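You operate a simulated robot arm through the tools that you are given. There is no shell and no other tool. Be economical: measure what you need, move in short steps, check, and stop when the job is done.

The job below is to be done with a simulated robot arm. You get a single attempt, and the scene is never put back.

JOB
Top the vial in the filler up to 15 ml with water, cap it and rack it.
Fine: the display tells what it holds; low blue rack; leave the dial on water, the slide at LOAD and the other vials alone.
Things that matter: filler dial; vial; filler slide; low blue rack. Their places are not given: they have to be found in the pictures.

It is judged by the outcome, as a careful person would: the job done as asked, and still so three seconds after it is handed in. It fails if anything else is knocked over, pushed out of place, dropped, spilled or broken. A push-on lid holds only when it is set on centred and level and pressed home; a screw cap is set on level and turned clockwise until tight.

ROBOT AND FRAMES
A 6-joint arm with a two-finger parallel gripper, fixed in place. Base frame: the origin is at the foot of the arm, x ahead of it, y to its left, z up; the work surface is at about z = 0.759. Units: m, degrees, N and s.
With the tool pointing down near the work surface it reaches from about 0.24 to 0.64 m from the base axis. Its first joint turns from -66.0 to 66.0 degrees. Payload 2.7 kg.
The tool frame sits at the grasp point between the pads (the TCP): z along the fingers, y along the line on which they close. The tips reach 0.023 m beyond it. The gripper opens to 0.094 m. The fingers are 0.038 m wide and 0.01 m thick; the gripper's body (0.054 by 0.096 m) begins 0.039 m behind the TCP.
Orientation is that of the tool frame in the base frame, as a unit quaternion [x, y, z, w]. With the fingers straight down and closing along the base's y, the tool's x points along the base's -x, its y along +y and its z along -z.

CONTROLS
- The arm moves only by the tool nudge_tool. Its argument "series" is a list of rows, each an object of numbers (a shift or turn left out is 0, a gripper value left out holds the last): "tx", "ty", "tz": the shift along the base's x, y, z in mm; "wx", "wy", "wz": the turn, a rotation vector about the base's x, y, z in degrees. In form: [{"tx": .., "ty": .., "tz": .., "wx": .., "wy": .., "wz": ..}, ...]. A call has 1 to 20 rows; each row is the pose to reach, as a shift and turn from the pose commanded when the call began. "jaw" is the closure, from 0 (fully open) to 1 (shut), set as the call begins (left out, the last holds). A row lasts 0.2 s, in which the tool goes at most 0.05 m and 8.6 degrees; a call with a longer step from one row to the next is refused whole, and so is a gripper value outside its range. A pose out of reach is approached as far as the arm can. The call stops where the force on the tool passes 80 N (or 10 N more than at its start, if that is more) or the arm is blocked; 0.2 s more then pass. Each finger travels about 0.045 m/s and halts on what it meets, pressing with about 21 N; the grip force reading is that of the motor and also rises with nothing between the fingers. The clock runs only during rows and for 0.2 s after the last one: add rows that repeat a pose to give the fingers time. The reply holds the time, the measured pose of the TCP, the force on the tool along the base axes, the opening and the grip force, in the units named above and with some noise.
- Cameras (640 x 400 px; columns grow to the right, rows downward): "scene" is fixed at [0.0759, -0.4379, 1.4189]; the picture's right is [0.74, -0.67, 0.00], its down [-0.37, -0.40, -0.84] and it looks along [0.57, 0.62, -0.54] (base axes); focal length 307 px, centre (320, 200). "wrist" rides on the gripper at [-0.039, 0, -0.044] in the tool frame; the picture's right is [0.00, -1.00, 0.00], its down [0.97, 0.00, -0.24] and it looks along [0.24, 0.00, 0.97] (tool axes); focal length 218 px, centre (320, 200).
- capture(camera): a new picture of that camera. It takes no simulated time.
- point_at(camera, pixels): for up to 12 pixels [column, row] of the newest picture of that camera ("zoom" is the newest enlarged one), the place [x, y, z] in the base frame of the surface seen there, good to about 0.002 m, but the place of the scene camera against the robot may be out by one fixed shift of up to 0.018 m in any direction. It takes no simulated time.
- inspect(camera, box): a new picture of the part [left, top, right, bottom] of that camera's present view, enlarged. It takes no simulated time.
- close_job(): hands the job in; it is judged then, once.

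Go step by step. Measure first, check grasps and placings, and put right what went wrong. The budget is 80 turns and 54 pictures, counting those below and the enlarged ones. Unless the task says otherwise, let go and move clear before handing in, and close with one line.

The tools are called after ">>>" as name(argument=value, ...) on one line, values as JSON. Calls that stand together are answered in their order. nudge_tool: Moves the arm, as the interface text tells. Its arguments: {"type":"object","properties":{"series":{"type":"array"},"jaw":{"type":"number"}},"required":["series"]} The other tools are called the same way: capture (camera) takes a picture; point_at (camera, pixels) gives the place of the surface under pixels of a picture; inspect (camera, box) takes an enlarged picture of a part of a camera's view; close_job () hands the job in.

At the start:

```text
time_s: 0.0
position: [0.3685, 0.1207, 1.2522]
ee_rot: [0.001, 1.0, 0.0, 0.0]
force: [0.3, -0.5, -0.1]
gripper_width: 0.094
finger_force: 0.1
```

scene: 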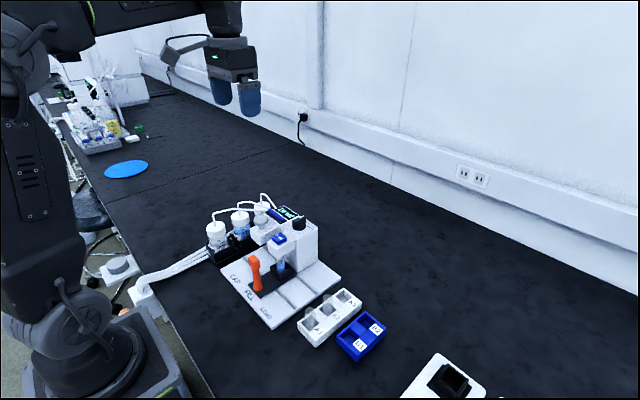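
wrist: 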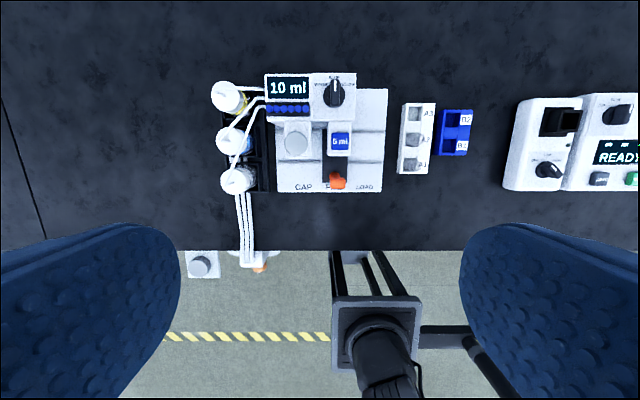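

The display reads 10 ml, and there is a blue "5 ml" button, an orange slide handle and a dial on the filler. I'll zoom in on both views.

>>> inspect(camera="wrist", box=[200, 60, 400, 200])

>>> inspect(camera="scene", box=[190, 180, 400, 370])

>>> inspect(camera="wrist", box=[390, 80, 640, 210])

```text
2.86 times, centred on (300, 130) of wrist
```

zoom: 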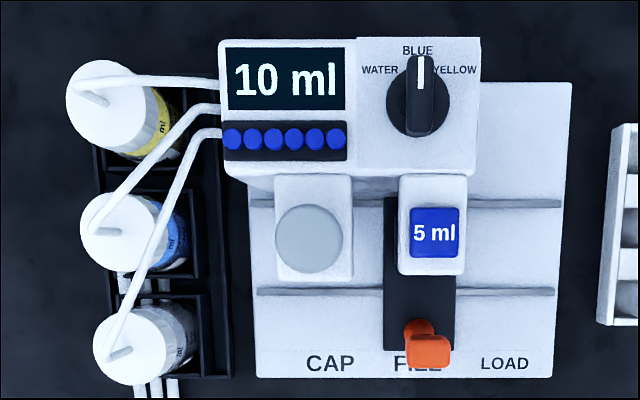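

```text
2.11 times, centred on (295, 275) of scene
```

zoom: 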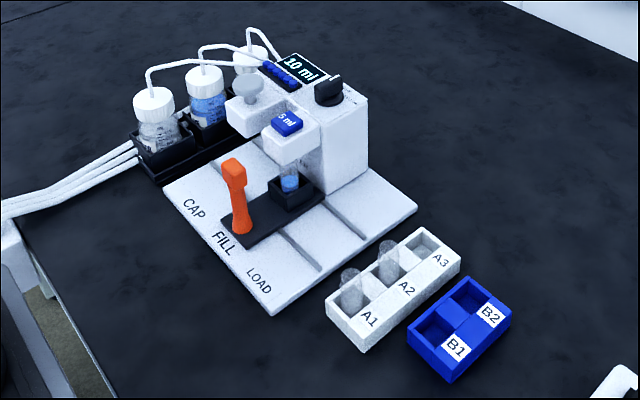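

```text
2.56 times, centred on (515, 145) of wrist
```

zoom: 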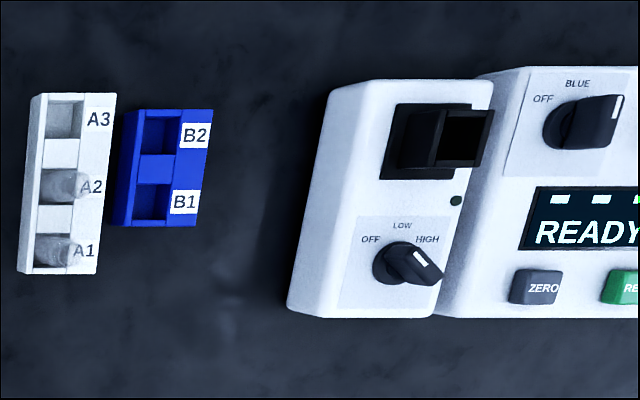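

The dial points at BLUE, with WATER to its left. The plan is to turn it to WATER, press 5 ml once, move the slide to CAP and press the capper, move the slide to LOAD, and rack the vial. I'll measure these places with the wrist camera.

>>> point_at(camera="wrist", pixels=[[335, 93], [335, 84], [348, 84], [340, 141], [296, 144], [337, 181], [335, 172], [382, 191], [388, 90], [278, 191], [450, 145], [453, 120]])

>>> point_at(camera="scene", pixels=[[254, 258], [281, 267], [280, 238], [298, 222], [261, 209], [331, 303], [345, 295], [362, 331], [376, 326], [345, 337], [290, 264], [282, 283]])

```text
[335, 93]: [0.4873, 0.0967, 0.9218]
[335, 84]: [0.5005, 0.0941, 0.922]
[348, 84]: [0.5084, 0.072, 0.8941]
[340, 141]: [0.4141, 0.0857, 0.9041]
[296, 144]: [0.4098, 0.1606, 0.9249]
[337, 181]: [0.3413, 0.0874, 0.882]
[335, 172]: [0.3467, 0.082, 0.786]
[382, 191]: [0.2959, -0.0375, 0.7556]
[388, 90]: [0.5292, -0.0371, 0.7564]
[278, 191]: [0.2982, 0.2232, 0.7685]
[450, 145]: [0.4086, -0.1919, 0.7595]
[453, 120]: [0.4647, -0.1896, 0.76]
```

```text
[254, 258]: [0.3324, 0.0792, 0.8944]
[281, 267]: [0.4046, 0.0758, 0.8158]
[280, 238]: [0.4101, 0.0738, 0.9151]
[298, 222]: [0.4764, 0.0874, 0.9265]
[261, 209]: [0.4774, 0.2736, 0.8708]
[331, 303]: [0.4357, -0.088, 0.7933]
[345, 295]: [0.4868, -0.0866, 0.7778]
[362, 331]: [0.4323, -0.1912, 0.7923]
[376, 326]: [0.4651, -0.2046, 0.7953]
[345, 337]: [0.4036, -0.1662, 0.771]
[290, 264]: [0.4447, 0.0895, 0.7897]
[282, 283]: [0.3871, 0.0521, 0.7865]
```

The places agree to within the scene camera's shift of about 1 cm. I'll hover over the dial for a close look.

>>> nudge_tool(series=[{"tx": 20, "ty": -5, "tz": -36}, {"tx": 44, "ty": -10, "tz": -72}, {"tx": 68, "ty": -15, "tz": -108}, {"tx": 92, "ty": -20, "tz": -144}, {"tx": 118, "ty": -26, "tz": -180}, {"tx": 118, "ty": -26, "tz": -200}])

>>> capture(camera="wrist")

```text
time_s: 1.4
position: [0.4854, 0.093, 1.0514]
ee_rot: [0.001, 1.0, 0.001, 0.001]
force: [-1.1, 0.4, 0.6]
gripper_width: 0.0943
finger_force: 0.0
```

```text
48 pictures are left
```

wrist: 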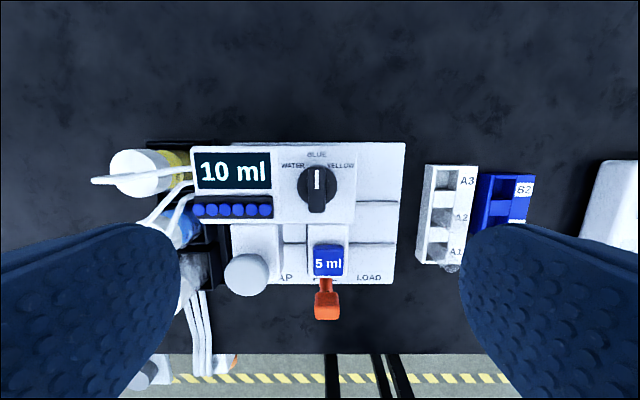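

>>> inspect(camera="wrist", box=[260, 140, 380, 215])

>>> point_at(camera="wrist", pixels=[[317, 172], [317, 186], [317, 208], [303, 186], [331, 186], [285, 160], [285, 210], [350, 160], [350, 210], [317, 155], [293, 165], [340, 166]])

```text
5.33 times, centred on (320, 178) of wrist
```

zoom: 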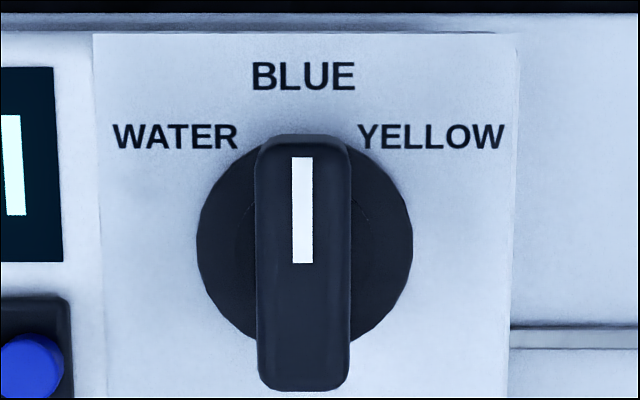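

```text
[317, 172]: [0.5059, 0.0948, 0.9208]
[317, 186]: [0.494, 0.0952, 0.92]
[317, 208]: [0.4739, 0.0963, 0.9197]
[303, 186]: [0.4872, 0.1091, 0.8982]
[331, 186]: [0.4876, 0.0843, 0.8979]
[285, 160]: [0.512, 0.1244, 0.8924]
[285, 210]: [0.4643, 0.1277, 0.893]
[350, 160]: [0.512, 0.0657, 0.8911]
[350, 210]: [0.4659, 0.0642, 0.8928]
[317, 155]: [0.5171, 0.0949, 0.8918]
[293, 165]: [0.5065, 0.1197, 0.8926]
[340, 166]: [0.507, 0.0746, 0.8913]
```

The panel is level at z≈0.892. The knob bar is centred at about (0.490, 0.095), its top is at 0.920, and it is about 15 mm wide. The WATER label sits about 50° counter-clockwise from BLUE. I'll descend with the jaws straddling the bar.

>>> nudge_tool(series=[{"tx": 5, "ty": 2, "tz": 0}, {"tx": 5, "ty": 2, "tz": -40}, {"tx": 5, "ty": 2, "tz": -80}, {"tx": 5, "ty": 2, "tz": -105}, {"tx": 5, "ty": 2, "tz": -123}, {"tx": 5, "ty": 2, "tz": -123}], jaw=0.5)

>>> capture(camera="wrist")

```text
time_s: 2.8
position: [0.4903, 0.0956, 0.9292]
ee_rot: [0.0, 1.0, 0.0, -0.001]
force: [-0.2, 0.2, -0.1]
gripper_width: 0.047
finger_force: 0.1
```

```text
46 pictures are left
```

wrist: 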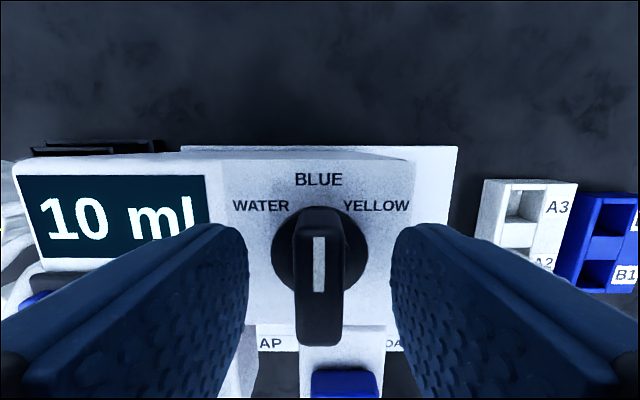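

The bar is centred between the pads, so I'll close on it and turn +50°.

>>> nudge_tool(series=[{}, {}, {}, {}], jaw=1)

>>> nudge_tool(series=[{"wz": 7}, {"wz": 14}, {"wz": 21}, {"wz": 28}, {"wz": 35}, {"wz": 42}, {"wz": 50}, {"wz": 50}])

>>> capture(camera="wrist")

```text
time_s: 3.8
position: [0.4901, 0.0965, 0.9289]
ee_rot: [0.0, 1.0, -0.001, 0.0]
force: [-0.8, 4.0, -1.8]
gripper_width: 0.015
finger_force: 45.3
```

```text
time_s: 5.6
position: [0.4892, 0.0976, 0.928]
ee_rot: [-0.423, 0.906, 0.0, 0.0]
force: [-9.6, 20.3, 5.8]
gripper_width: 0.0146
finger_force: 44.9
```

```text
45 pictures are left
```

wrist: 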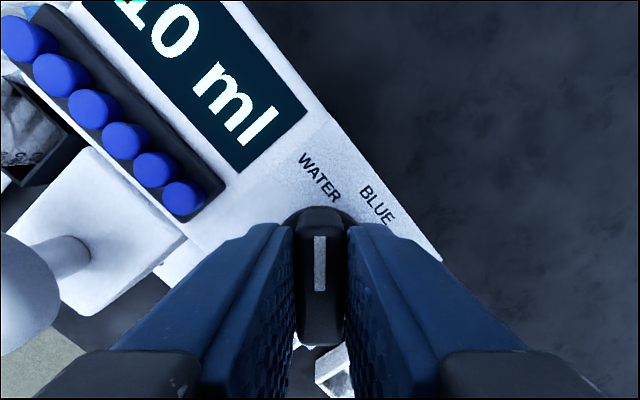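

The knob has turned and its pointer is now under WATER. I'll release it, rise and check.

>>> nudge_tool(series=[{}, {}, {}, {"tz": 30}, {"tz": 75}, {"tz": 120}], jaw=0.5)

>>> nudge_tool(series=[{"wz": -8}, {"wz": -16}, {"wz": -24}, {"wz": -32}, {"wz": -40}, {"wz": -45}, {"wz": -50}])

>>> inspect(camera="wrist", box=[160, 130, 420, 330])

```text
time_s: 7.0
position: [0.4893, 0.0963, 1.0501]
ee_rot: [-0.423, 0.906, -0.001, 0.0]
force: [-0.2, -0.1, -0.4]
gripper_width: 0.0469
finger_force: 0.0
```

```text
time_s: 8.6
position: [0.4906, 0.0954, 1.0483]
ee_rot: [0.001, 1.0, -0.001, 0.0]
force: [-1.3, 0.3, 0.4]
gripper_width: 0.0469
finger_force: 0.0
```

```text
2.00 times, centred on (290, 230) of wrist
```

zoom: 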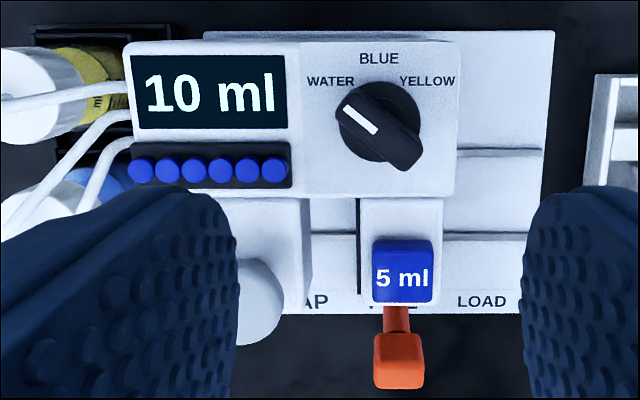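

The dial is on WATER. Next I'll locate the button, the capper plunger and the slide handle.

>>> point_at(camera="zoom", pixels=[[378, 243], [430, 243], [378, 298], [428, 298], [403, 255], [370, 215], [436, 230], [270, 275], [245, 320], [400, 345], [398, 320], [390, 380]])

>>> inspect(camera="scene", box=[220, 190, 340, 330])

```text
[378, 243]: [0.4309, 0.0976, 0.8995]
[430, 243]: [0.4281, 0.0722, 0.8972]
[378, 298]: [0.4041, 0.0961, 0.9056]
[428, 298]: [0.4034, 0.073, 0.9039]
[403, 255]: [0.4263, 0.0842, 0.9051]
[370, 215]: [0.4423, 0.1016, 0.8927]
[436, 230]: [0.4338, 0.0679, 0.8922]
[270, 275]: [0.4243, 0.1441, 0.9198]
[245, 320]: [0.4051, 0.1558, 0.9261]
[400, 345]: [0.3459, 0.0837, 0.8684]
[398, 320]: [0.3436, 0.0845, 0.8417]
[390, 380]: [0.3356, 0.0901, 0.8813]
```

```text
2.86 times, centred on (280, 260) of scene
```

zoom: 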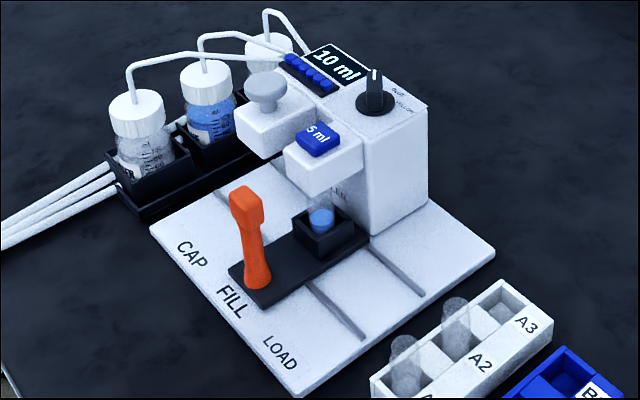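

The button spans x 0.403–0.429 and y 0.072–0.097, with its top at 0.905. I'll go above it with the jaws closed.

>>> nudge_tool(series=[{"tx": -37, "ty": -5}, {"tx": -74.5, "ty": -10.4}, {"tx": -74.5, "ty": -10.4, "tz": -40}, {"tx": -74.5, "ty": -10.4, "tz": -80}, {"tx": -74.5, "ty": -10.4, "tz": -107}, {"tx": -74.5, "ty": -10.4, "tz": -113}, {"tx": -74.5, "ty": -10.4, "tz": -113}], jaw=1)

>>> inspect(camera="scene", box=[220, 170, 340, 310])

```text
time_s: 10.2
position: [0.4145, 0.0855, 0.9347]
ee_rot: [0.0, 1.0, 0.0, 0.001]
force: [-0.6, -0.6, 0.2]
gripper_width: 0.0
finger_force: 20.5
```

```text
2.86 times, centred on (280, 240) of scene
```

zoom: 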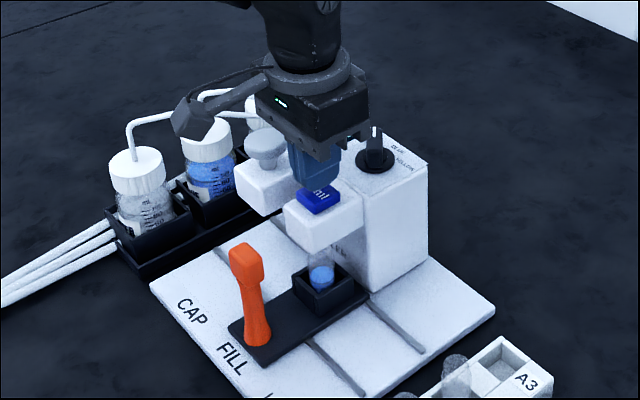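

The tips are just above the button. I'll press in small steps.

>>> nudge_tool(series=[{"tz": -3}, {"tz": -6}, {"tz": -8}, {"tz": -9}, {"tz": -10}, {"tz": -11}, {"tz": -11}])

>>> inspect(camera="scene", box=[220, 170, 340, 310])

```text
time_s: 11.8
position: [0.4166, 0.0857, 0.9236]
ee_rot: [0.0, 1.0, 0.0, 0.0]
force: [1.0, 0.5, 1.1]
gripper_width: 0.0002
finger_force: 21.0
```

```text
2.86 times, centred on (280, 240) of scene
```

zoom: 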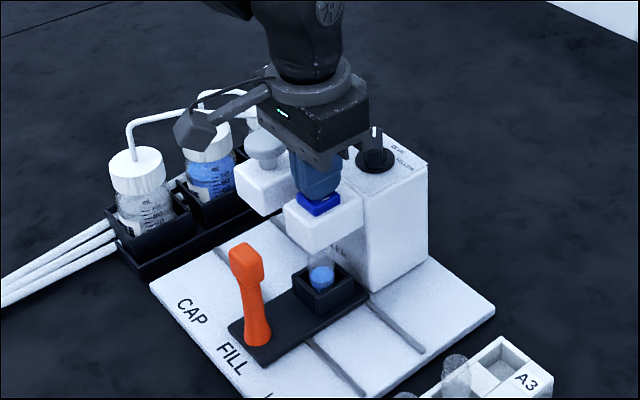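

The force is still only about 1 N, so I'll go a little deeper and watch the display in the wrist view.

>>> nudge_tool(series=[{"tz": -1}, {"tz": -2}, {"tz": -2}])

>>> capture(camera="wrist")

```text
time_s: 12.6
position: [0.4162, 0.0861, 0.9227]
ee_rot: [0.0, 1.0, 0.0, 0.0]
force: [0.2, 0.4, 0.8]
gripper_width: 0.0
finger_force: 20.6
```

```text
40 pictures are left
```

wrist: 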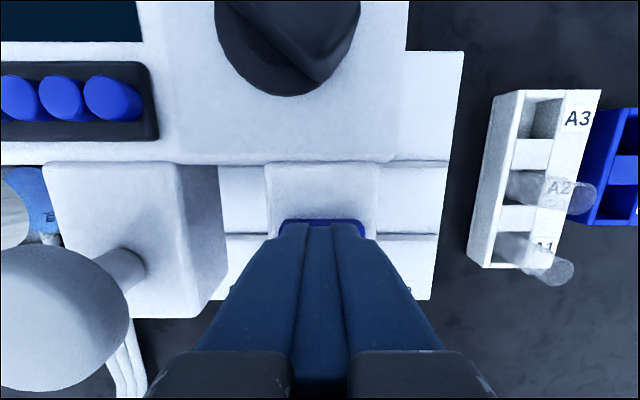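

>>> nudge_tool(series=[{"tz": -1}, {"tz": -2}, {"tz": -3}, {"tz": -3}])

>>> inspect(camera="scene", box=[250, 190, 320, 290])

```text
time_s: 13.6
position: [0.4161, 0.0853, 0.9194]
ee_rot: [-0.001, 1.0, 0.0, 0.001]
force: [-4.5, -2.0, 13.7]
gripper_width: 0.0
finger_force: 21.0
```

```text
4.00 times, centred on (285, 240) of scene
```

zoom: 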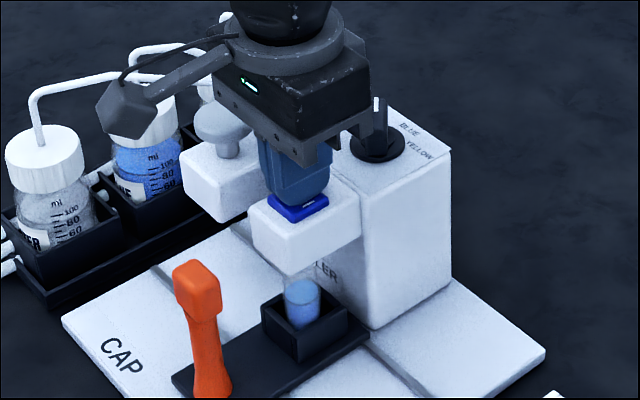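

The force is 13.7 N and the level in the vial has risen. I'll release and read the display.

>>> nudge_tool(series=[{"tz": 15}, {"tz": 50}, {"tz": 90}, {"tz": 130}, {"tz": 150, "tx": 30}])

>>> inspect(camera="wrist", box=[160, 60, 420, 260])

```text
time_s: 14.8
position: [0.4455, 0.0854, 1.0706]
ee_rot: [0.0, 1.0, 0.0, 0.0]
force: [0.3, -0.1, -0.3]
gripper_width: 0.0002
finger_force: 20.9
```

```text
2.00 times, centred on (290, 160) of wrist
```

zoom: 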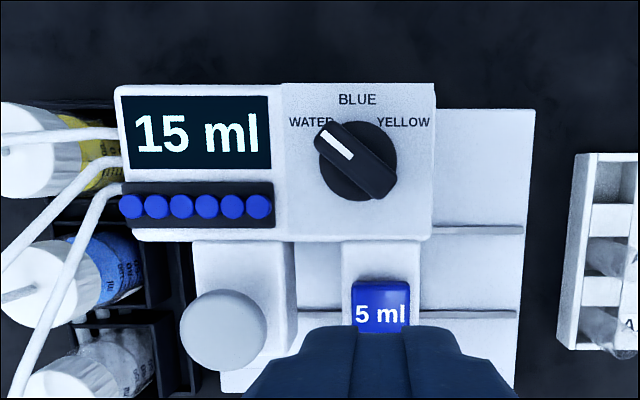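

The display reads 15 ml. Now the slide handle at about (0.341, 0.087, top 0.882): I'll come in with the hand tilted back so the camera and body stay clear of the plunger.

>>> nudge_tool(series=[{"tx": -45, "ty": 0.5}, {"tx": -90, "ty": 1, "wy": -8}, {"tx": -103.5, "ty": 1.5, "wy": -16}, {"tx": -103.5, "ty": 1.5, "wy": -24}, {"tx": -103.5, "ty": 1.5, "tz": -45, "wy": -24}, {"tx": -103.5, "ty": 1.5, "tz": -90, "wy": -24}, {"tx": -103.5, "ty": 1.5, "tz": -140, "wy": -24}, {"tx": -103.5, "ty": 1.5, "tz": -140, "wy": -24}], jaw=0.4)

>>> capture(camera="wrist")

>>> inspect(camera="scene", box=[190, 170, 350, 310])

```text
time_s: 16.6
position: [0.3404, 0.0877, 0.9285]
ee_rot: [0.002, 0.979, 0.0, 0.206]
force: [-0.6, 0.1, 0.5]
gripper_width: 0.0561
finger_force: 0.0
```

```text
37 pictures are left
```

wrist: 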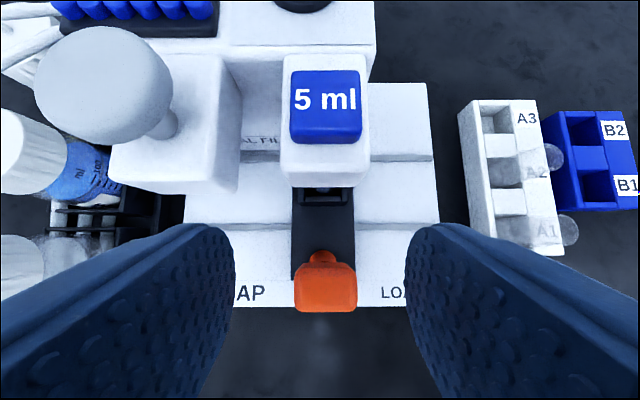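

```text
2.86 times, centred on (270, 240) of scene
```

zoom: 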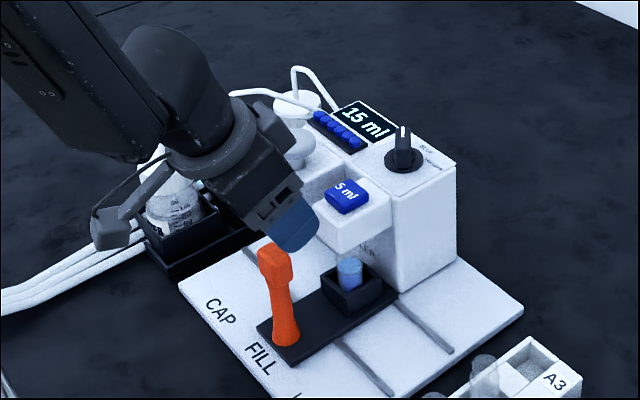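

>>> point_at(camera="wrist", pixels=[[300, 268], [352, 268], [326, 280], [326, 300], [320, 258], [100, 75], [140, 60], [60, 90], [322, 192], [310, 207], [298, 260], [352, 260]])

```text
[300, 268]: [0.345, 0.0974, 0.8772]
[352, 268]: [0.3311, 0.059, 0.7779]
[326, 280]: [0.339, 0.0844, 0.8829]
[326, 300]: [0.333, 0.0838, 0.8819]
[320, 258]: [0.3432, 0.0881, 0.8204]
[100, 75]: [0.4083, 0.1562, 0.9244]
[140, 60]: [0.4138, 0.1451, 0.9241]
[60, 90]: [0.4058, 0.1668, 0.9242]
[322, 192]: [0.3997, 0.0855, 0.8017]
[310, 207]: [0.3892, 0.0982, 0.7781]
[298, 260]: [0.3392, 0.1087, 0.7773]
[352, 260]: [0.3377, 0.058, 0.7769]
```

The knob is centred at about (0.338, 0.0845). I'll descend and grip it.

>>> nudge_tool(series=[{"tx": -4, "ty": -3, "tz": -25}, {"tx": -4, "ty": -3, "tz": -50}, {"tx": -4, "ty": -3, "tz": -50}])

>>> nudge_tool(series=[{}, {}, {}, {}], jaw=1)

>>> inspect(camera="scene", box=[190, 170, 350, 310])

```text
time_s: 17.4
position: [0.3378, 0.0842, 0.8789]
ee_rot: [0.0, 0.978, 0.0, 0.208]
force: [-0.5, -0.3, -0.5]
gripper_width: 0.0566
finger_force: 0.1
```

```text
time_s: 18.4
position: [0.3381, 0.0844, 0.8778]
ee_rot: [0.0, 0.978, -0.001, 0.207]
force: [1.6, 1.2, -5.0]
gripper_width: 0.0299
finger_force: 45.4
```

```text
2.86 times, centred on (270, 240) of scene
```

zoom: 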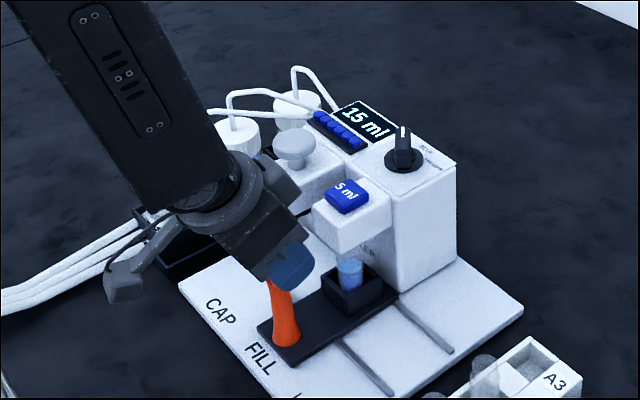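

I have a firm grip, 30 mm wide. I'll slide toward CAP (+y) in gentle steps.

>>> nudge_tool(series=[{"ty": 4}, {"ty": 10}, {"ty": 17}, {"ty": 24}, {"ty": 31}, {"ty": 38}, {"ty": 45}, {"ty": 52}, {"ty": 58}, {"ty": 63}, {"ty": 67}, {"ty": 70}, {"ty": 70}])

>>> inspect(camera="scene", box=[190, 170, 350, 310])

```text
time_s: 21.2
position: [0.3384, 0.155, 0.8793]
ee_rot: [-0.001, 0.978, 0.001, 0.207]
force: [-4.9, 1.5, -10.4]
gripper_width: 0.0297
finger_force: 45.0
```

```text
2.86 times, centred on (270, 240) of scene
```

zoom: 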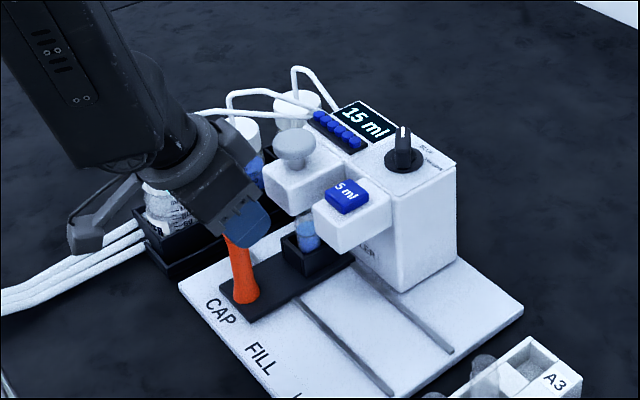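

There is no end stop yet. I'll nudge on in 1–2 mm steps and watch the y force.

>>> nudge_tool(series=[{"ty": 2}, {"ty": 4}, {"ty": 4}])

>>> nudge_tool(series=[{"ty": 1}, {"ty": 2}, {"ty": 2}])

>>> capture(camera="wrist")

```text
time_s: 22.0
position: [0.3371, 0.159, 0.8794]
ee_rot: [-0.001, 0.978, 0.0, 0.207]
force: [-7.9, 2.2, -8.3]
gripper_width: 0.0298
finger_force: 45.4
```

```text
time_s: 22.8
position: [0.3367, 0.1611, 0.8796]
ee_rot: [0.0, 0.978, 0.0, 0.208]
force: [-9.3, -2.7, -3.4]
gripper_width: 0.0297
finger_force: 44.9
```

```text
33 pictures are left
```

wrist: 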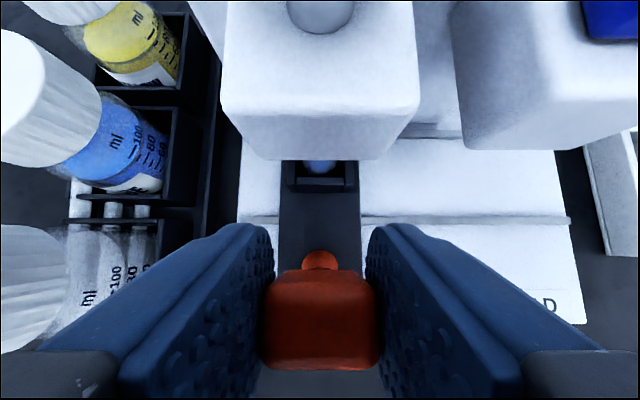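

The capper block (cols 222–418) and the vial (col 321) are aligned. I'll check for an end stop with one small nudge.

>>> nudge_tool(series=[{"ty": 1}, {"ty": 2}, {"ty": 2}])

```text
time_s: 23.6
position: [0.3376, 0.1605, 0.8791]
ee_rot: [0.0, 0.978, -0.002, 0.208]
force: [-10.1, -25.9, 8.4]
gripper_width: 0.0297
finger_force: 44.8
```

That is the end stop at y≈0.1605, so the slide is at CAP. I'll release and rise clear.

>>> nudge_tool(series=[{"ty": -2}, {"ty": -2}, {"ty": -2}, {"ty": -2}], jaw=0.5)

>>> nudge_tool(series=[{"tz": 30}, {"tz": 75}, {"tz": 120}, {"tz": 130, "wy": 8, "tx": 20}, {"tz": 130, "wy": 16, "tx": 45}, {"tz": 130, "wy": 24, "tx": 72}, {"tz": 130, "wy": 24, "tx": 72}], jaw=1)

>>> capture(camera="wrist")

>>> inspect(camera="scene", box=[190, 170, 350, 310])

```text
time_s: 24.6
position: [0.3388, 0.1601, 0.8791]
ee_rot: [-0.001, 0.978, 0.0, 0.208]
force: [-0.2, 0.1, -0.5]
gripper_width: 0.0469
finger_force: 0.1
```

```text
time_s: 26.2
position: [0.4105, 0.1592, 1.0085]
ee_rot: [0.0, 1.0, -0.001, -0.001]
force: [0.5, 0.2, 0.4]
gripper_width: 0.0
finger_force: 21.2
```

```text
32 pictures are left
```

wrist: 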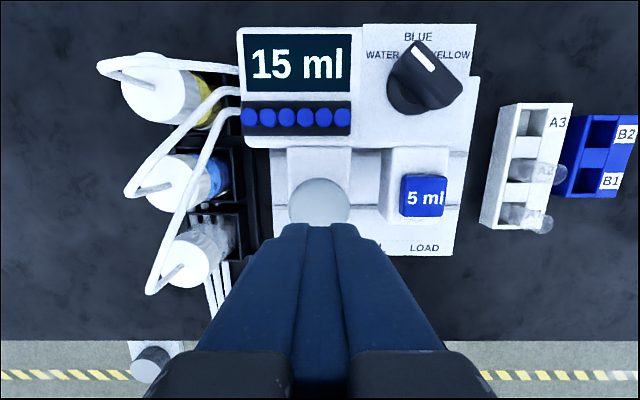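

```text
2.86 times, centred on (270, 240) of scene
```

zoom: 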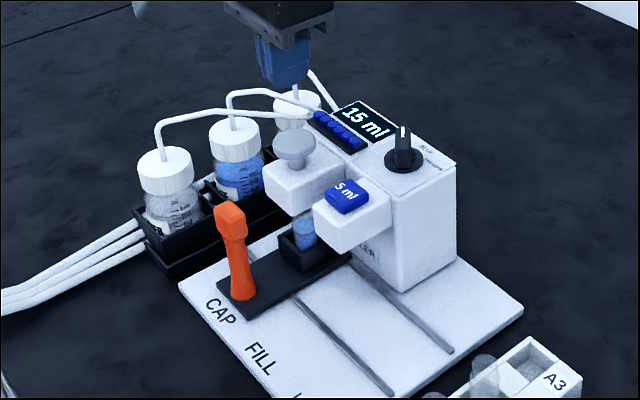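

The slide is at CAP and the vial is under the plunger. I'll measure the plunger head.

>>> point_at(camera="wrist", pixels=[[319, 181], [319, 195], [319, 215], [292, 205], [346, 205], [319, 165], [310, 222]])

```text
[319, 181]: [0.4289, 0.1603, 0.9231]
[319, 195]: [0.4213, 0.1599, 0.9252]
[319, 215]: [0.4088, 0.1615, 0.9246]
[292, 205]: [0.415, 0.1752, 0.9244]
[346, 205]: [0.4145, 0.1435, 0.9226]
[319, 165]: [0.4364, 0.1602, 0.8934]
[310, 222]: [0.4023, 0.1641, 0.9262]
```

The plunger head is centred at about (0.412, 0.160), with its top at 0.925. I'll descend and press in steps.

>>> nudge_tool(series=[{"tx": 1.5, "ty": 1, "tz": -30}, {"tx": 1.5, "ty": 1, "tz": -55}, {"tx": 1.5, "ty": 1, "tz": -60}, {"tx": 1.5, "ty": 1, "tz": -63}, {"tx": 1.5, "ty": 1, "tz": -66}, {"tx": 1.5, "ty": 1, "tz": -69}, {"tx": 1.5, "ty": 1, "tz": -69}])

>>> inspect(camera="scene", box=[190, 170, 350, 310])

```text
time_s: 27.8
position: [0.4122, 0.1611, 0.9402]
ee_rot: [0.001, 1.0, 0.0, 0.001]
force: [0.0, -0.2, 2.9]
gripper_width: 0.0
finger_force: 21.4
```

```text
2.86 times, centred on (270, 240) of scene
```

zoom: 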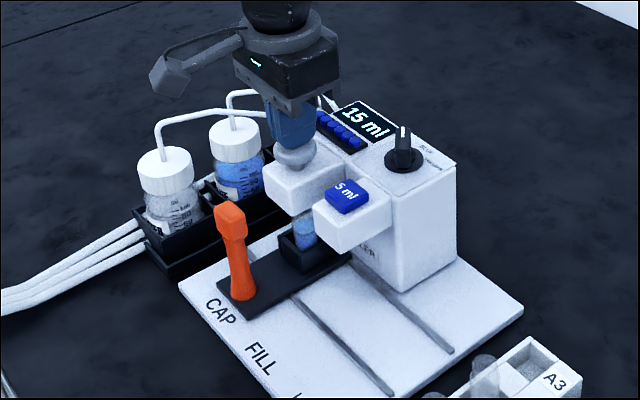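

The plunger is moving down at about 3 N, so I'll keep pressing.

>>> nudge_tool(series=[{"tz": -2}, {"tz": -4}, {"tz": -6}, {"tz": -8}, {"tz": -9}, {"tz": -10}, {"tz": -10}])

>>> inspect(camera="scene", box=[230, 190, 310, 270])

```text
time_s: 29.4
position: [0.4116, 0.161, 0.931]
ee_rot: [0.0, 1.0, 0.0, 0.002]
force: [-8.9, -3.3, 27.1]
gripper_width: 0.0001
finger_force: 20.9
```

```text
5.00 times, centred on (270, 230) of scene
```

zoom: 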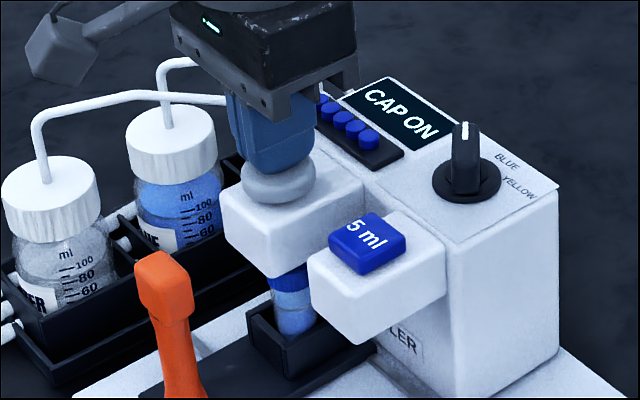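

The display shows "CAP ON" at 27 N and a blue cap sits on the vial. I'll retract and go back above the handle, tilted as before.

>>> nudge_tool(series=[{"tz": 30}, {"tz": 75}, {"tz": 120}, {"tx": -40, "ty": -1, "tz": 125}, {"tx": -73, "ty": -1, "tz": 125, "wy": -8}, {"tx": -73, "ty": -1, "tz": 125, "wy": -16}, {"tx": -73, "ty": -1, "tz": 110, "wy": -24}, {"tx": -73, "ty": -1, "tz": 65, "wy": -24}, {"tx": -73, "ty": -1, "tz": 15, "wy": -24}, {"tx": -73, "ty": -1, "tz": 15, "wy": -24}], jaw=0.4)

>>> capture(camera="wrist")

```text
time_s: 31.6
position: [0.3385, 0.1605, 0.9455]
ee_rot: [0.001, 0.978, -0.001, 0.207]
force: [0.3, 0.4, -0.3]
gripper_width: 0.0562
finger_force: 0.0
```

```text
28 pictures are left
```

wrist: 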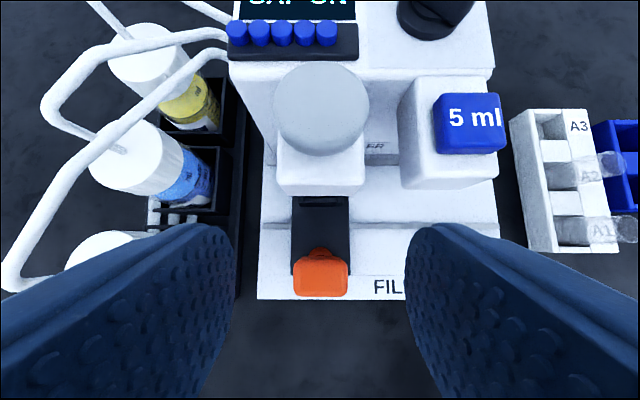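

The plunger is up and the cap magazine has one cap fewer. I'll descend, grip the handle, and then slide to LOAD.

>>> nudge_tool(series=[{"tz": -33}, {"tz": -67}, {"tz": -67}])

>>> nudge_tool(series=[{}, {}, {}, {}], jaw=1)

>>> nudge_tool(series=[{"ty": -4}, {"ty": -11}, {"ty": -19}, {"ty": -27}, {"ty": -35}, {"ty": -43}, {"ty": -51}, {"ty": -59}, {"ty": -67}, {"ty": -75}, {"ty": -83}, {"ty": -91}, {"ty": -99}, {"ty": -107}, {"ty": -115}, {"ty": -123}, {"ty": -130}, {"ty": -136}, {"ty": -141}, {"ty": -145}])

```text
time_s: 32.4
position: [0.3376, 0.1597, 0.8787]
ee_rot: [0.001, 0.978, -0.001, 0.207]
force: [-0.1, 0.7, 0.7]
gripper_width: 0.0562
finger_force: 0.0
```

```text
time_s: 33.4
position: [0.3372, 0.1586, 0.8794]
ee_rot: [0.0, 0.978, 0.001, 0.207]
force: [0.4, 0.3, -4.6]
gripper_width: 0.0298
finger_force: 45.0
```

```text
time_s: 37.6
position: [0.34, 0.0754, 0.8778]
ee_rot: [0.0, 0.976, -0.003, 0.217]
force: [24.0, -0.5, 25.9]
gripper_width: 0.0298
finger_force: 45.1
out of reach, approached as far as the arm can: row 13, 14, 15, 16, 17, 18, 19, 20
```

The reach ran out at about y 0.075 with the tilted hand. I'll release the handle and read where the arm sits.

>>> nudge_tool(series=[{}, {}, {}, {}], jaw=0.4)

>>> capture(camera="wrist")

>>> inspect(camera="scene", box=[190, 170, 350, 310])

```text
time_s: 38.6
position: [0.3336, 0.0731, 0.8734]
ee_rot: [0.001, 0.978, -0.004, 0.207]
force: [-1.2, -0.1, 0.4]
gripper_width: 0.0565
finger_force: 0.1
```

```text
27 pictures are left
```

wrist: 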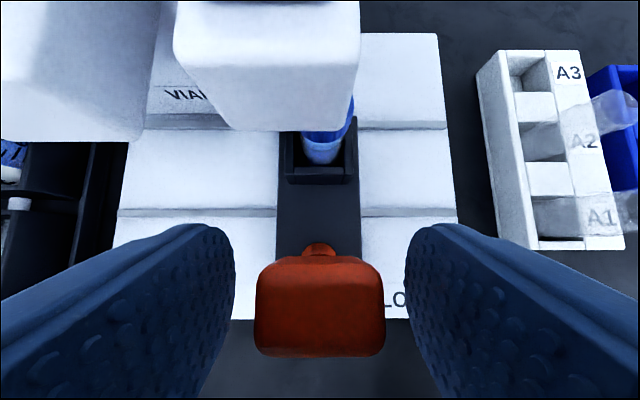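

```text
2.86 times, centred on (270, 240) of scene
```

zoom: 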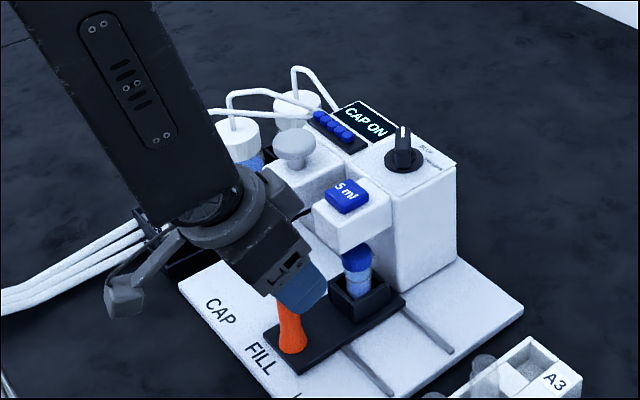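

The handle is free at y≈0.073 and the capped vial is riding in its holder. I'll rise, remove the tilt, and check the pose.

>>> nudge_tool(series=[{"tz": 35}, {"tz": 70}, {"tz": 70, "wy": 8}, {"tz": 70, "wy": 16}, {"tz": 70, "wy": 24}, {"tz": 70, "wy": 24}])

```text
time_s: 40.0
position: [0.3337, 0.0744, 0.9429]
ee_rot: [-0.002, 1.0, 0.0, -0.001]
force: [-0.3, 0.6, -0.4]
gripper_width: 0.0562
finger_force: 0.0
out of reach, approached as far as the arm can: row 2, 3, 4
```

The tool is now upright at y 0.074. I'll descend and regrip.

>>> nudge_tool(series=[{"tx": 5, "tz": -30}, {"tx": 5, "tz": -63}, {"tx": 5, "tz": -63}])

>>> nudge_tool(series=[{}, {}, {}, {}], jaw=1)

>>> nudge_tool(series=[{"ty": -4}, {"ty": -10}, {"ty": -17}, {"ty": -24}, {"ty": -31}, {"ty": -38}, {"ty": -45}, {"ty": -51}, {"ty": -56}, {"ty": -60}, {"ty": -60}])

>>> inspect(camera="scene", box=[190, 170, 350, 310])

```text
time_s: 40.8
position: [0.3384, 0.0733, 0.8806]
ee_rot: [0.0, 1.0, 0.0, 0.0]
force: [-0.1, 0.3, 0.0]
gripper_width: 0.0564
finger_force: 0.0
```

```text
time_s: 41.8
position: [0.3384, 0.0732, 0.8804]
ee_rot: [0.0, 1.0, 0.001, 0.0]
force: [0.7, 0.4, -4.7]
gripper_width: 0.0301
finger_force: 44.8
```

```text
time_s: 44.2
position: [0.3391, 0.0134, 0.8806]
ee_rot: [0.001, 1.0, 0.0, -0.001]
force: [-4.1, -2.8, -1.1]
gripper_width: 0.0297
finger_force: 45.4
```

```text
2.86 times, centred on (270, 240) of scene
```

zoom: 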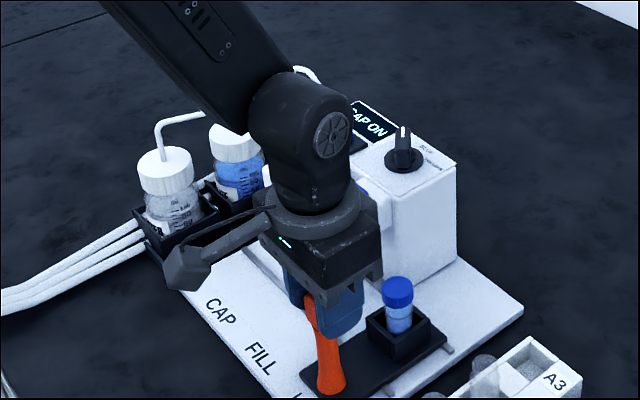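

Sliding freely at y 0.013; I'll continue in small steps to the LOAD stop.

>>> nudge_tool(series=[{"ty": -2}, {"ty": -4}, {"ty": -4}])

>>> nudge_tool(series=[{"ty": -1.5}, {"ty": -3}, {"ty": -3}])

```text
time_s: 45.0
position: [0.3377, 0.0097, 0.8797]
ee_rot: [0.0, 1.0, 0.0, 0.0]
force: [-8.9, 3.8, 5.6]
gripper_width: 0.0297
finger_force: 45.0
```

```text
time_s: 45.8
position: [0.3386, 0.0102, 0.8791]
ee_rot: [-0.001, 1.0, 0.001, 0.0]
force: [-11.9, 47.0, 10.8]
gripper_width: 0.0299
finger_force: 44.9
```

The LOAD end stop is reached at y≈0.010. I'll release, rise, and view the vial and the blue rack.

>>> nudge_tool(series=[{"ty": 3}, {"ty": 3}, {"ty": 3}, {"ty": 3}], jaw=0.4)

>>> nudge_tool(series=[{"tz": 40}, {"tz": 85}, {"tz": 130}, {"tz": 130, "tx": 30}, {"tz": 130, "tx": 60}, {"tz": 130, "tx": 60}])

>>> capture(camera="wrist")

>>> inspect(camera="scene", box=[250, 210, 400, 370])

```text
time_s: 46.8
position: [0.3386, 0.0099, 0.8805]
ee_rot: [0.0, 1.0, -0.001, 0.0]
force: [0.0, -0.5, -0.2]
gripper_width: 0.0565
finger_force: 0.0
```

```text
time_s: 48.2
position: [0.3987, 0.0089, 1.0104]
ee_rot: [0.001, 1.0, -0.001, 0.0]
force: [-0.1, -0.2, -0.5]
gripper_width: 0.0561
finger_force: 0.1
```

```text
24 pictures are left
```

wrist: 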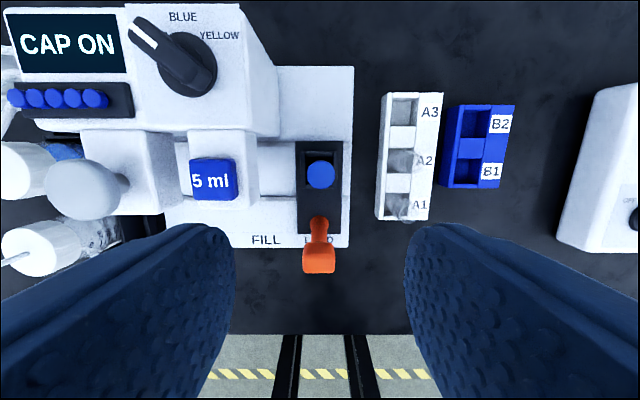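

```text
2.50 times, centred on (325, 290) of scene
```

zoom: 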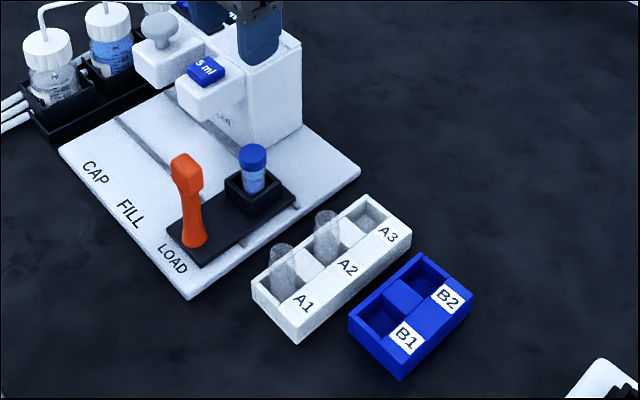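

>>> point_at(camera="wrist", pixels=[[320, 164], [310, 175], [331, 175], [320, 180], [470, 120], [470, 172], [470, 148], [453, 108], [450, 186], [401, 160], [400, 208], [385, 95]])

>>> inspect(camera="wrist", box=[290, 80, 530, 230])

```text
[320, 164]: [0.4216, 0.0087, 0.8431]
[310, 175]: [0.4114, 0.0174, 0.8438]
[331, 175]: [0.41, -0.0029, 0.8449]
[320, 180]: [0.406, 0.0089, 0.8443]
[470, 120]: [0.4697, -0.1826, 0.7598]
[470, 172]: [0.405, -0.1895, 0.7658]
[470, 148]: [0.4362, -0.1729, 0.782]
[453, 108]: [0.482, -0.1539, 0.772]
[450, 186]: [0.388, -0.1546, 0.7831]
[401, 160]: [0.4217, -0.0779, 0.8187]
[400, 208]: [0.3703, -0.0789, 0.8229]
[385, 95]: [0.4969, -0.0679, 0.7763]
```

```text
2.67 times, centred on (410, 155) of wrist
```

zoom: 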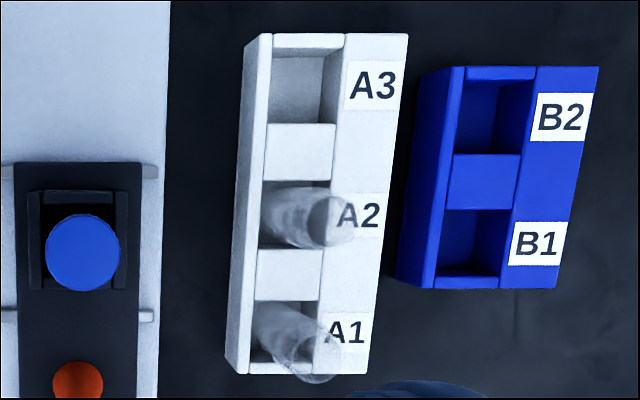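

The vial cap is centred at about (0.4105, 0.0085), with its top at 0.844. Before grasping I'll look at the blue rack from directly above.

>>> point_at(camera="zoom", pixels=[[34, 240], [125, 240], [82, 194], [34, 270], [82, 288], [20, 300]])

>>> nudge_tool(series=[{"tx": 0, "ty": -45}, {"tx": 5, "ty": -90}, {"tx": 5, "ty": -135}, {"tx": 5, "ty": -183}, {"tx": 5, "ty": -183}])

>>> inspect(camera="wrist", box=[220, 70, 420, 210])

```text
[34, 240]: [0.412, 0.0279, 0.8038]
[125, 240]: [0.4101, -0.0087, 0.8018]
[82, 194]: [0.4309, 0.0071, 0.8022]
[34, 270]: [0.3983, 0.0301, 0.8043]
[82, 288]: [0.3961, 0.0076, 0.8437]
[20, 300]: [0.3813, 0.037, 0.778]
```

```text
time_s: 49.4
position: [0.4039, -0.1731, 1.0105]
ee_rot: [0.0, 1.0, 0.0, -0.001]
force: [0.3, -0.8, -0.4]
gripper_width: 0.0562
finger_force: 0.1
```

```text
2.86 times, centred on (320, 140) of wrist
```

zoom: 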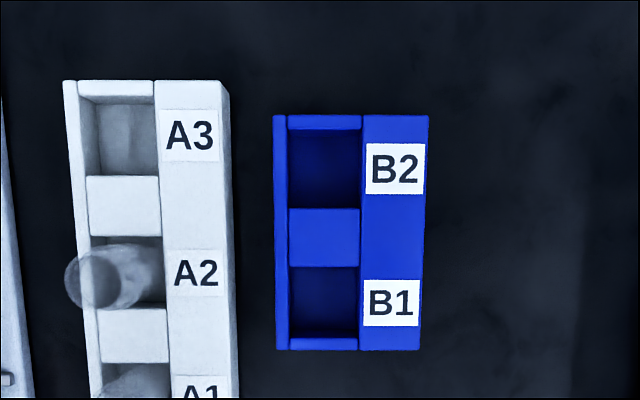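

>>> point_at(camera="zoom", pixels=[[325, 165], [325, 238], [325, 305], [282, 165], [282, 300], [395, 240], [325, 122], [325, 344], [325, 212], [325, 262], [370, 165], [325, 330]])

```text
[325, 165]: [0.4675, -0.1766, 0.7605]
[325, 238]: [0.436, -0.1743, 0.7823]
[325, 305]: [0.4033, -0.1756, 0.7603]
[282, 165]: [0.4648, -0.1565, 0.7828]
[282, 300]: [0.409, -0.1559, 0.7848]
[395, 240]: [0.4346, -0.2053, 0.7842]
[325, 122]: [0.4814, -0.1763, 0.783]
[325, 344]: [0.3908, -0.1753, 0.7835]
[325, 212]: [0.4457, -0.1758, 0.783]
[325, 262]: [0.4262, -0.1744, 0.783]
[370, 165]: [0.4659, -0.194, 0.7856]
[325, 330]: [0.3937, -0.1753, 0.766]
```

The blue rack's holes are about 31 mm wide, with B1 at (0.4095, −0.1745) and B2 at (0.463, −0.1745). The floor is at 0.760 and the rim at 0.783. Going back to grasp the vial now, over its cap with the tips above the holder rim at 0.803.

>>> nudge_tool(series=[{"tx": 2, "ty": 45}, {"tx": 4, "ty": 90}, {"tx": 6, "ty": 135}, {"tx": 6.6, "ty": 181.6}, {"tx": 6.6, "ty": 181.6, "tz": -45}, {"tx": 6.6, "ty": 181.6, "tz": -90}, {"tx": 6.6, "ty": 181.6, "tz": -120}, {"tx": 6.6, "ty": 181.6, "tz": -120}])

>>> capture(camera="wrist")

```text
time_s: 51.2
position: [0.4099, 0.0085, 0.8904]
ee_rot: [0.0, 1.0, 0.0, 0.0]
force: [0.8, 0.1, -0.4]
gripper_width: 0.0566
finger_force: 0.0
```

```text
20 pictures are left
```

wrist: 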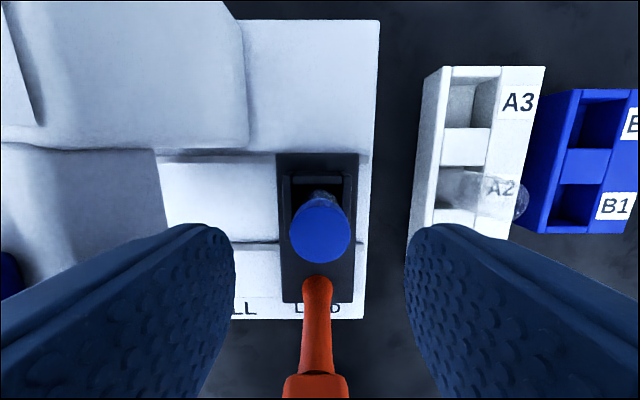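

The cap is centred at col 320 between the fingers. I'll descend and close.

>>> nudge_tool(series=[{"tz": -25}, {"tz": -45}, {"tz": -52}, {"tz": -52}])

>>> nudge_tool(series=[{}, {}, {}, {}], jaw=1)

>>> inspect(camera="scene", box=[250, 210, 370, 330])

```text
time_s: 52.2
position: [0.4097, 0.0086, 0.8385]
ee_rot: [-0.001, 1.0, 0.0, -0.001]
force: [-0.5, -0.1, -0.4]
gripper_width: 0.0564
finger_force: 0.0
```

```text
time_s: 53.2
position: [0.4099, 0.0087, 0.8376]
ee_rot: [-0.001, 1.0, 0.0, 0.0]
force: [-0.1, -0.1, -0.2]
gripper_width: 0.0244
finger_force: 21.0
```

```text
3.33 times, centred on (310, 270) of scene
```

zoom: 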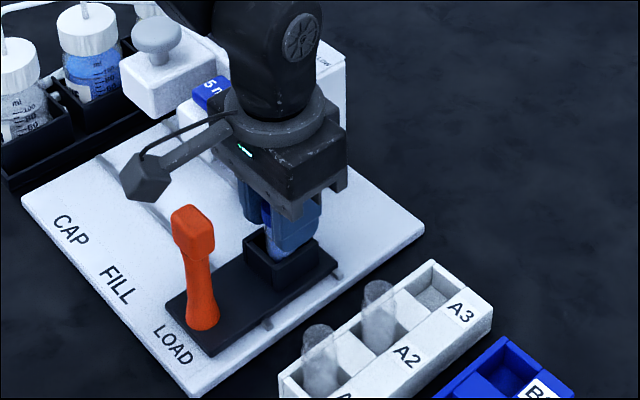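

Gripped at 24.4 mm. I'll lift straight up and check.

>>> nudge_tool(series=[{"tz": 6}, {"tz": 16}, {"tz": 30}, {"tz": 45}, {"tz": 60}, {"tz": 75}, {"tz": 90}, {"tz": 100}, {"tz": 100}])

>>> inspect(camera="scene", box=[250, 190, 370, 310])

```text
time_s: 55.2
position: [0.4097, 0.0091, 0.9387]
ee_rot: [0.0, 1.0, 0.0, -0.001]
force: [-0.2, 0.0, -0.4]
gripper_width: 0.0245
finger_force: 21.1
```

```text
3.33 times, centred on (310, 250) of scene
```

zoom: 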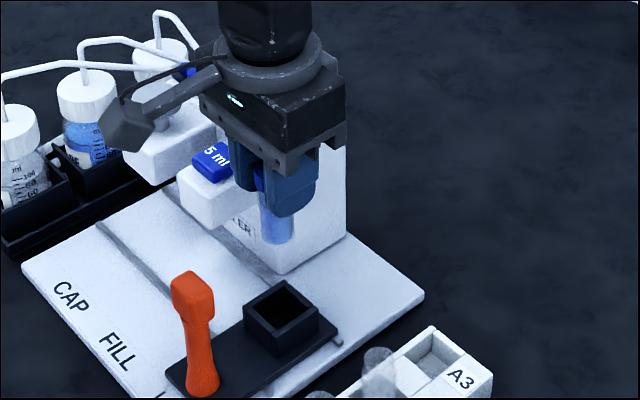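

The vial came up with its cap and the slide stayed put. I'll carry it over to B2.

>>> nudge_tool(series=[{"tx": 3, "ty": -10}, {"tx": 9, "ty": -28}, {"tx": 15, "ty": -48}, {"tx": 21, "ty": -68}, {"tx": 27, "ty": -88}, {"tx": 33, "ty": -108}, {"tx": 39, "ty": -128}, {"tx": 45, "ty": -148}, {"tx": 50, "ty": -166}, {"tx": 52.5, "ty": -178}, {"tx": 52.5, "ty": -183.5}, {"tx": 52.5, "ty": -183.5}])

>>> inspect(camera="scene", box=[290, 210, 440, 370])

>>> capture(camera="wrist")

```text
time_s: 57.8
position: [0.4623, -0.174, 0.9383]
ee_rot: [0.0, 1.0, 0.0, 0.0]
force: [-0.5, 0.2, 0.6]
gripper_width: 0.0247
finger_force: 20.9
```

```text
2.50 times, centred on (365, 290) of scene
```

zoom: 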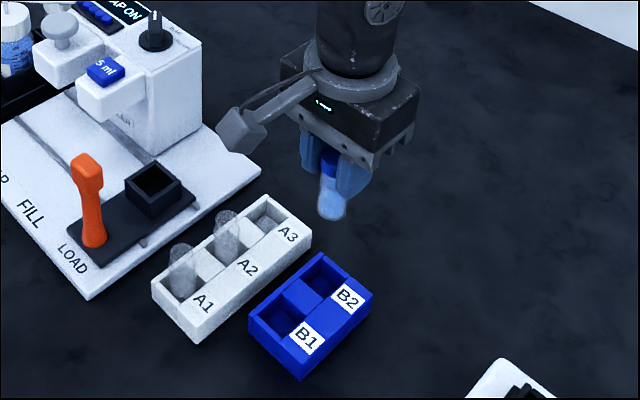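

```text
16 pictures are left
```

wrist: 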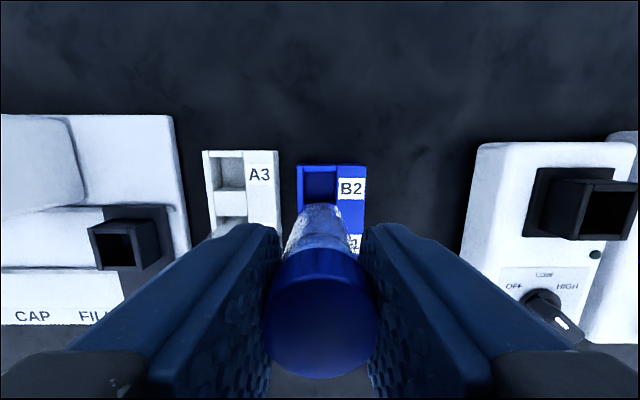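

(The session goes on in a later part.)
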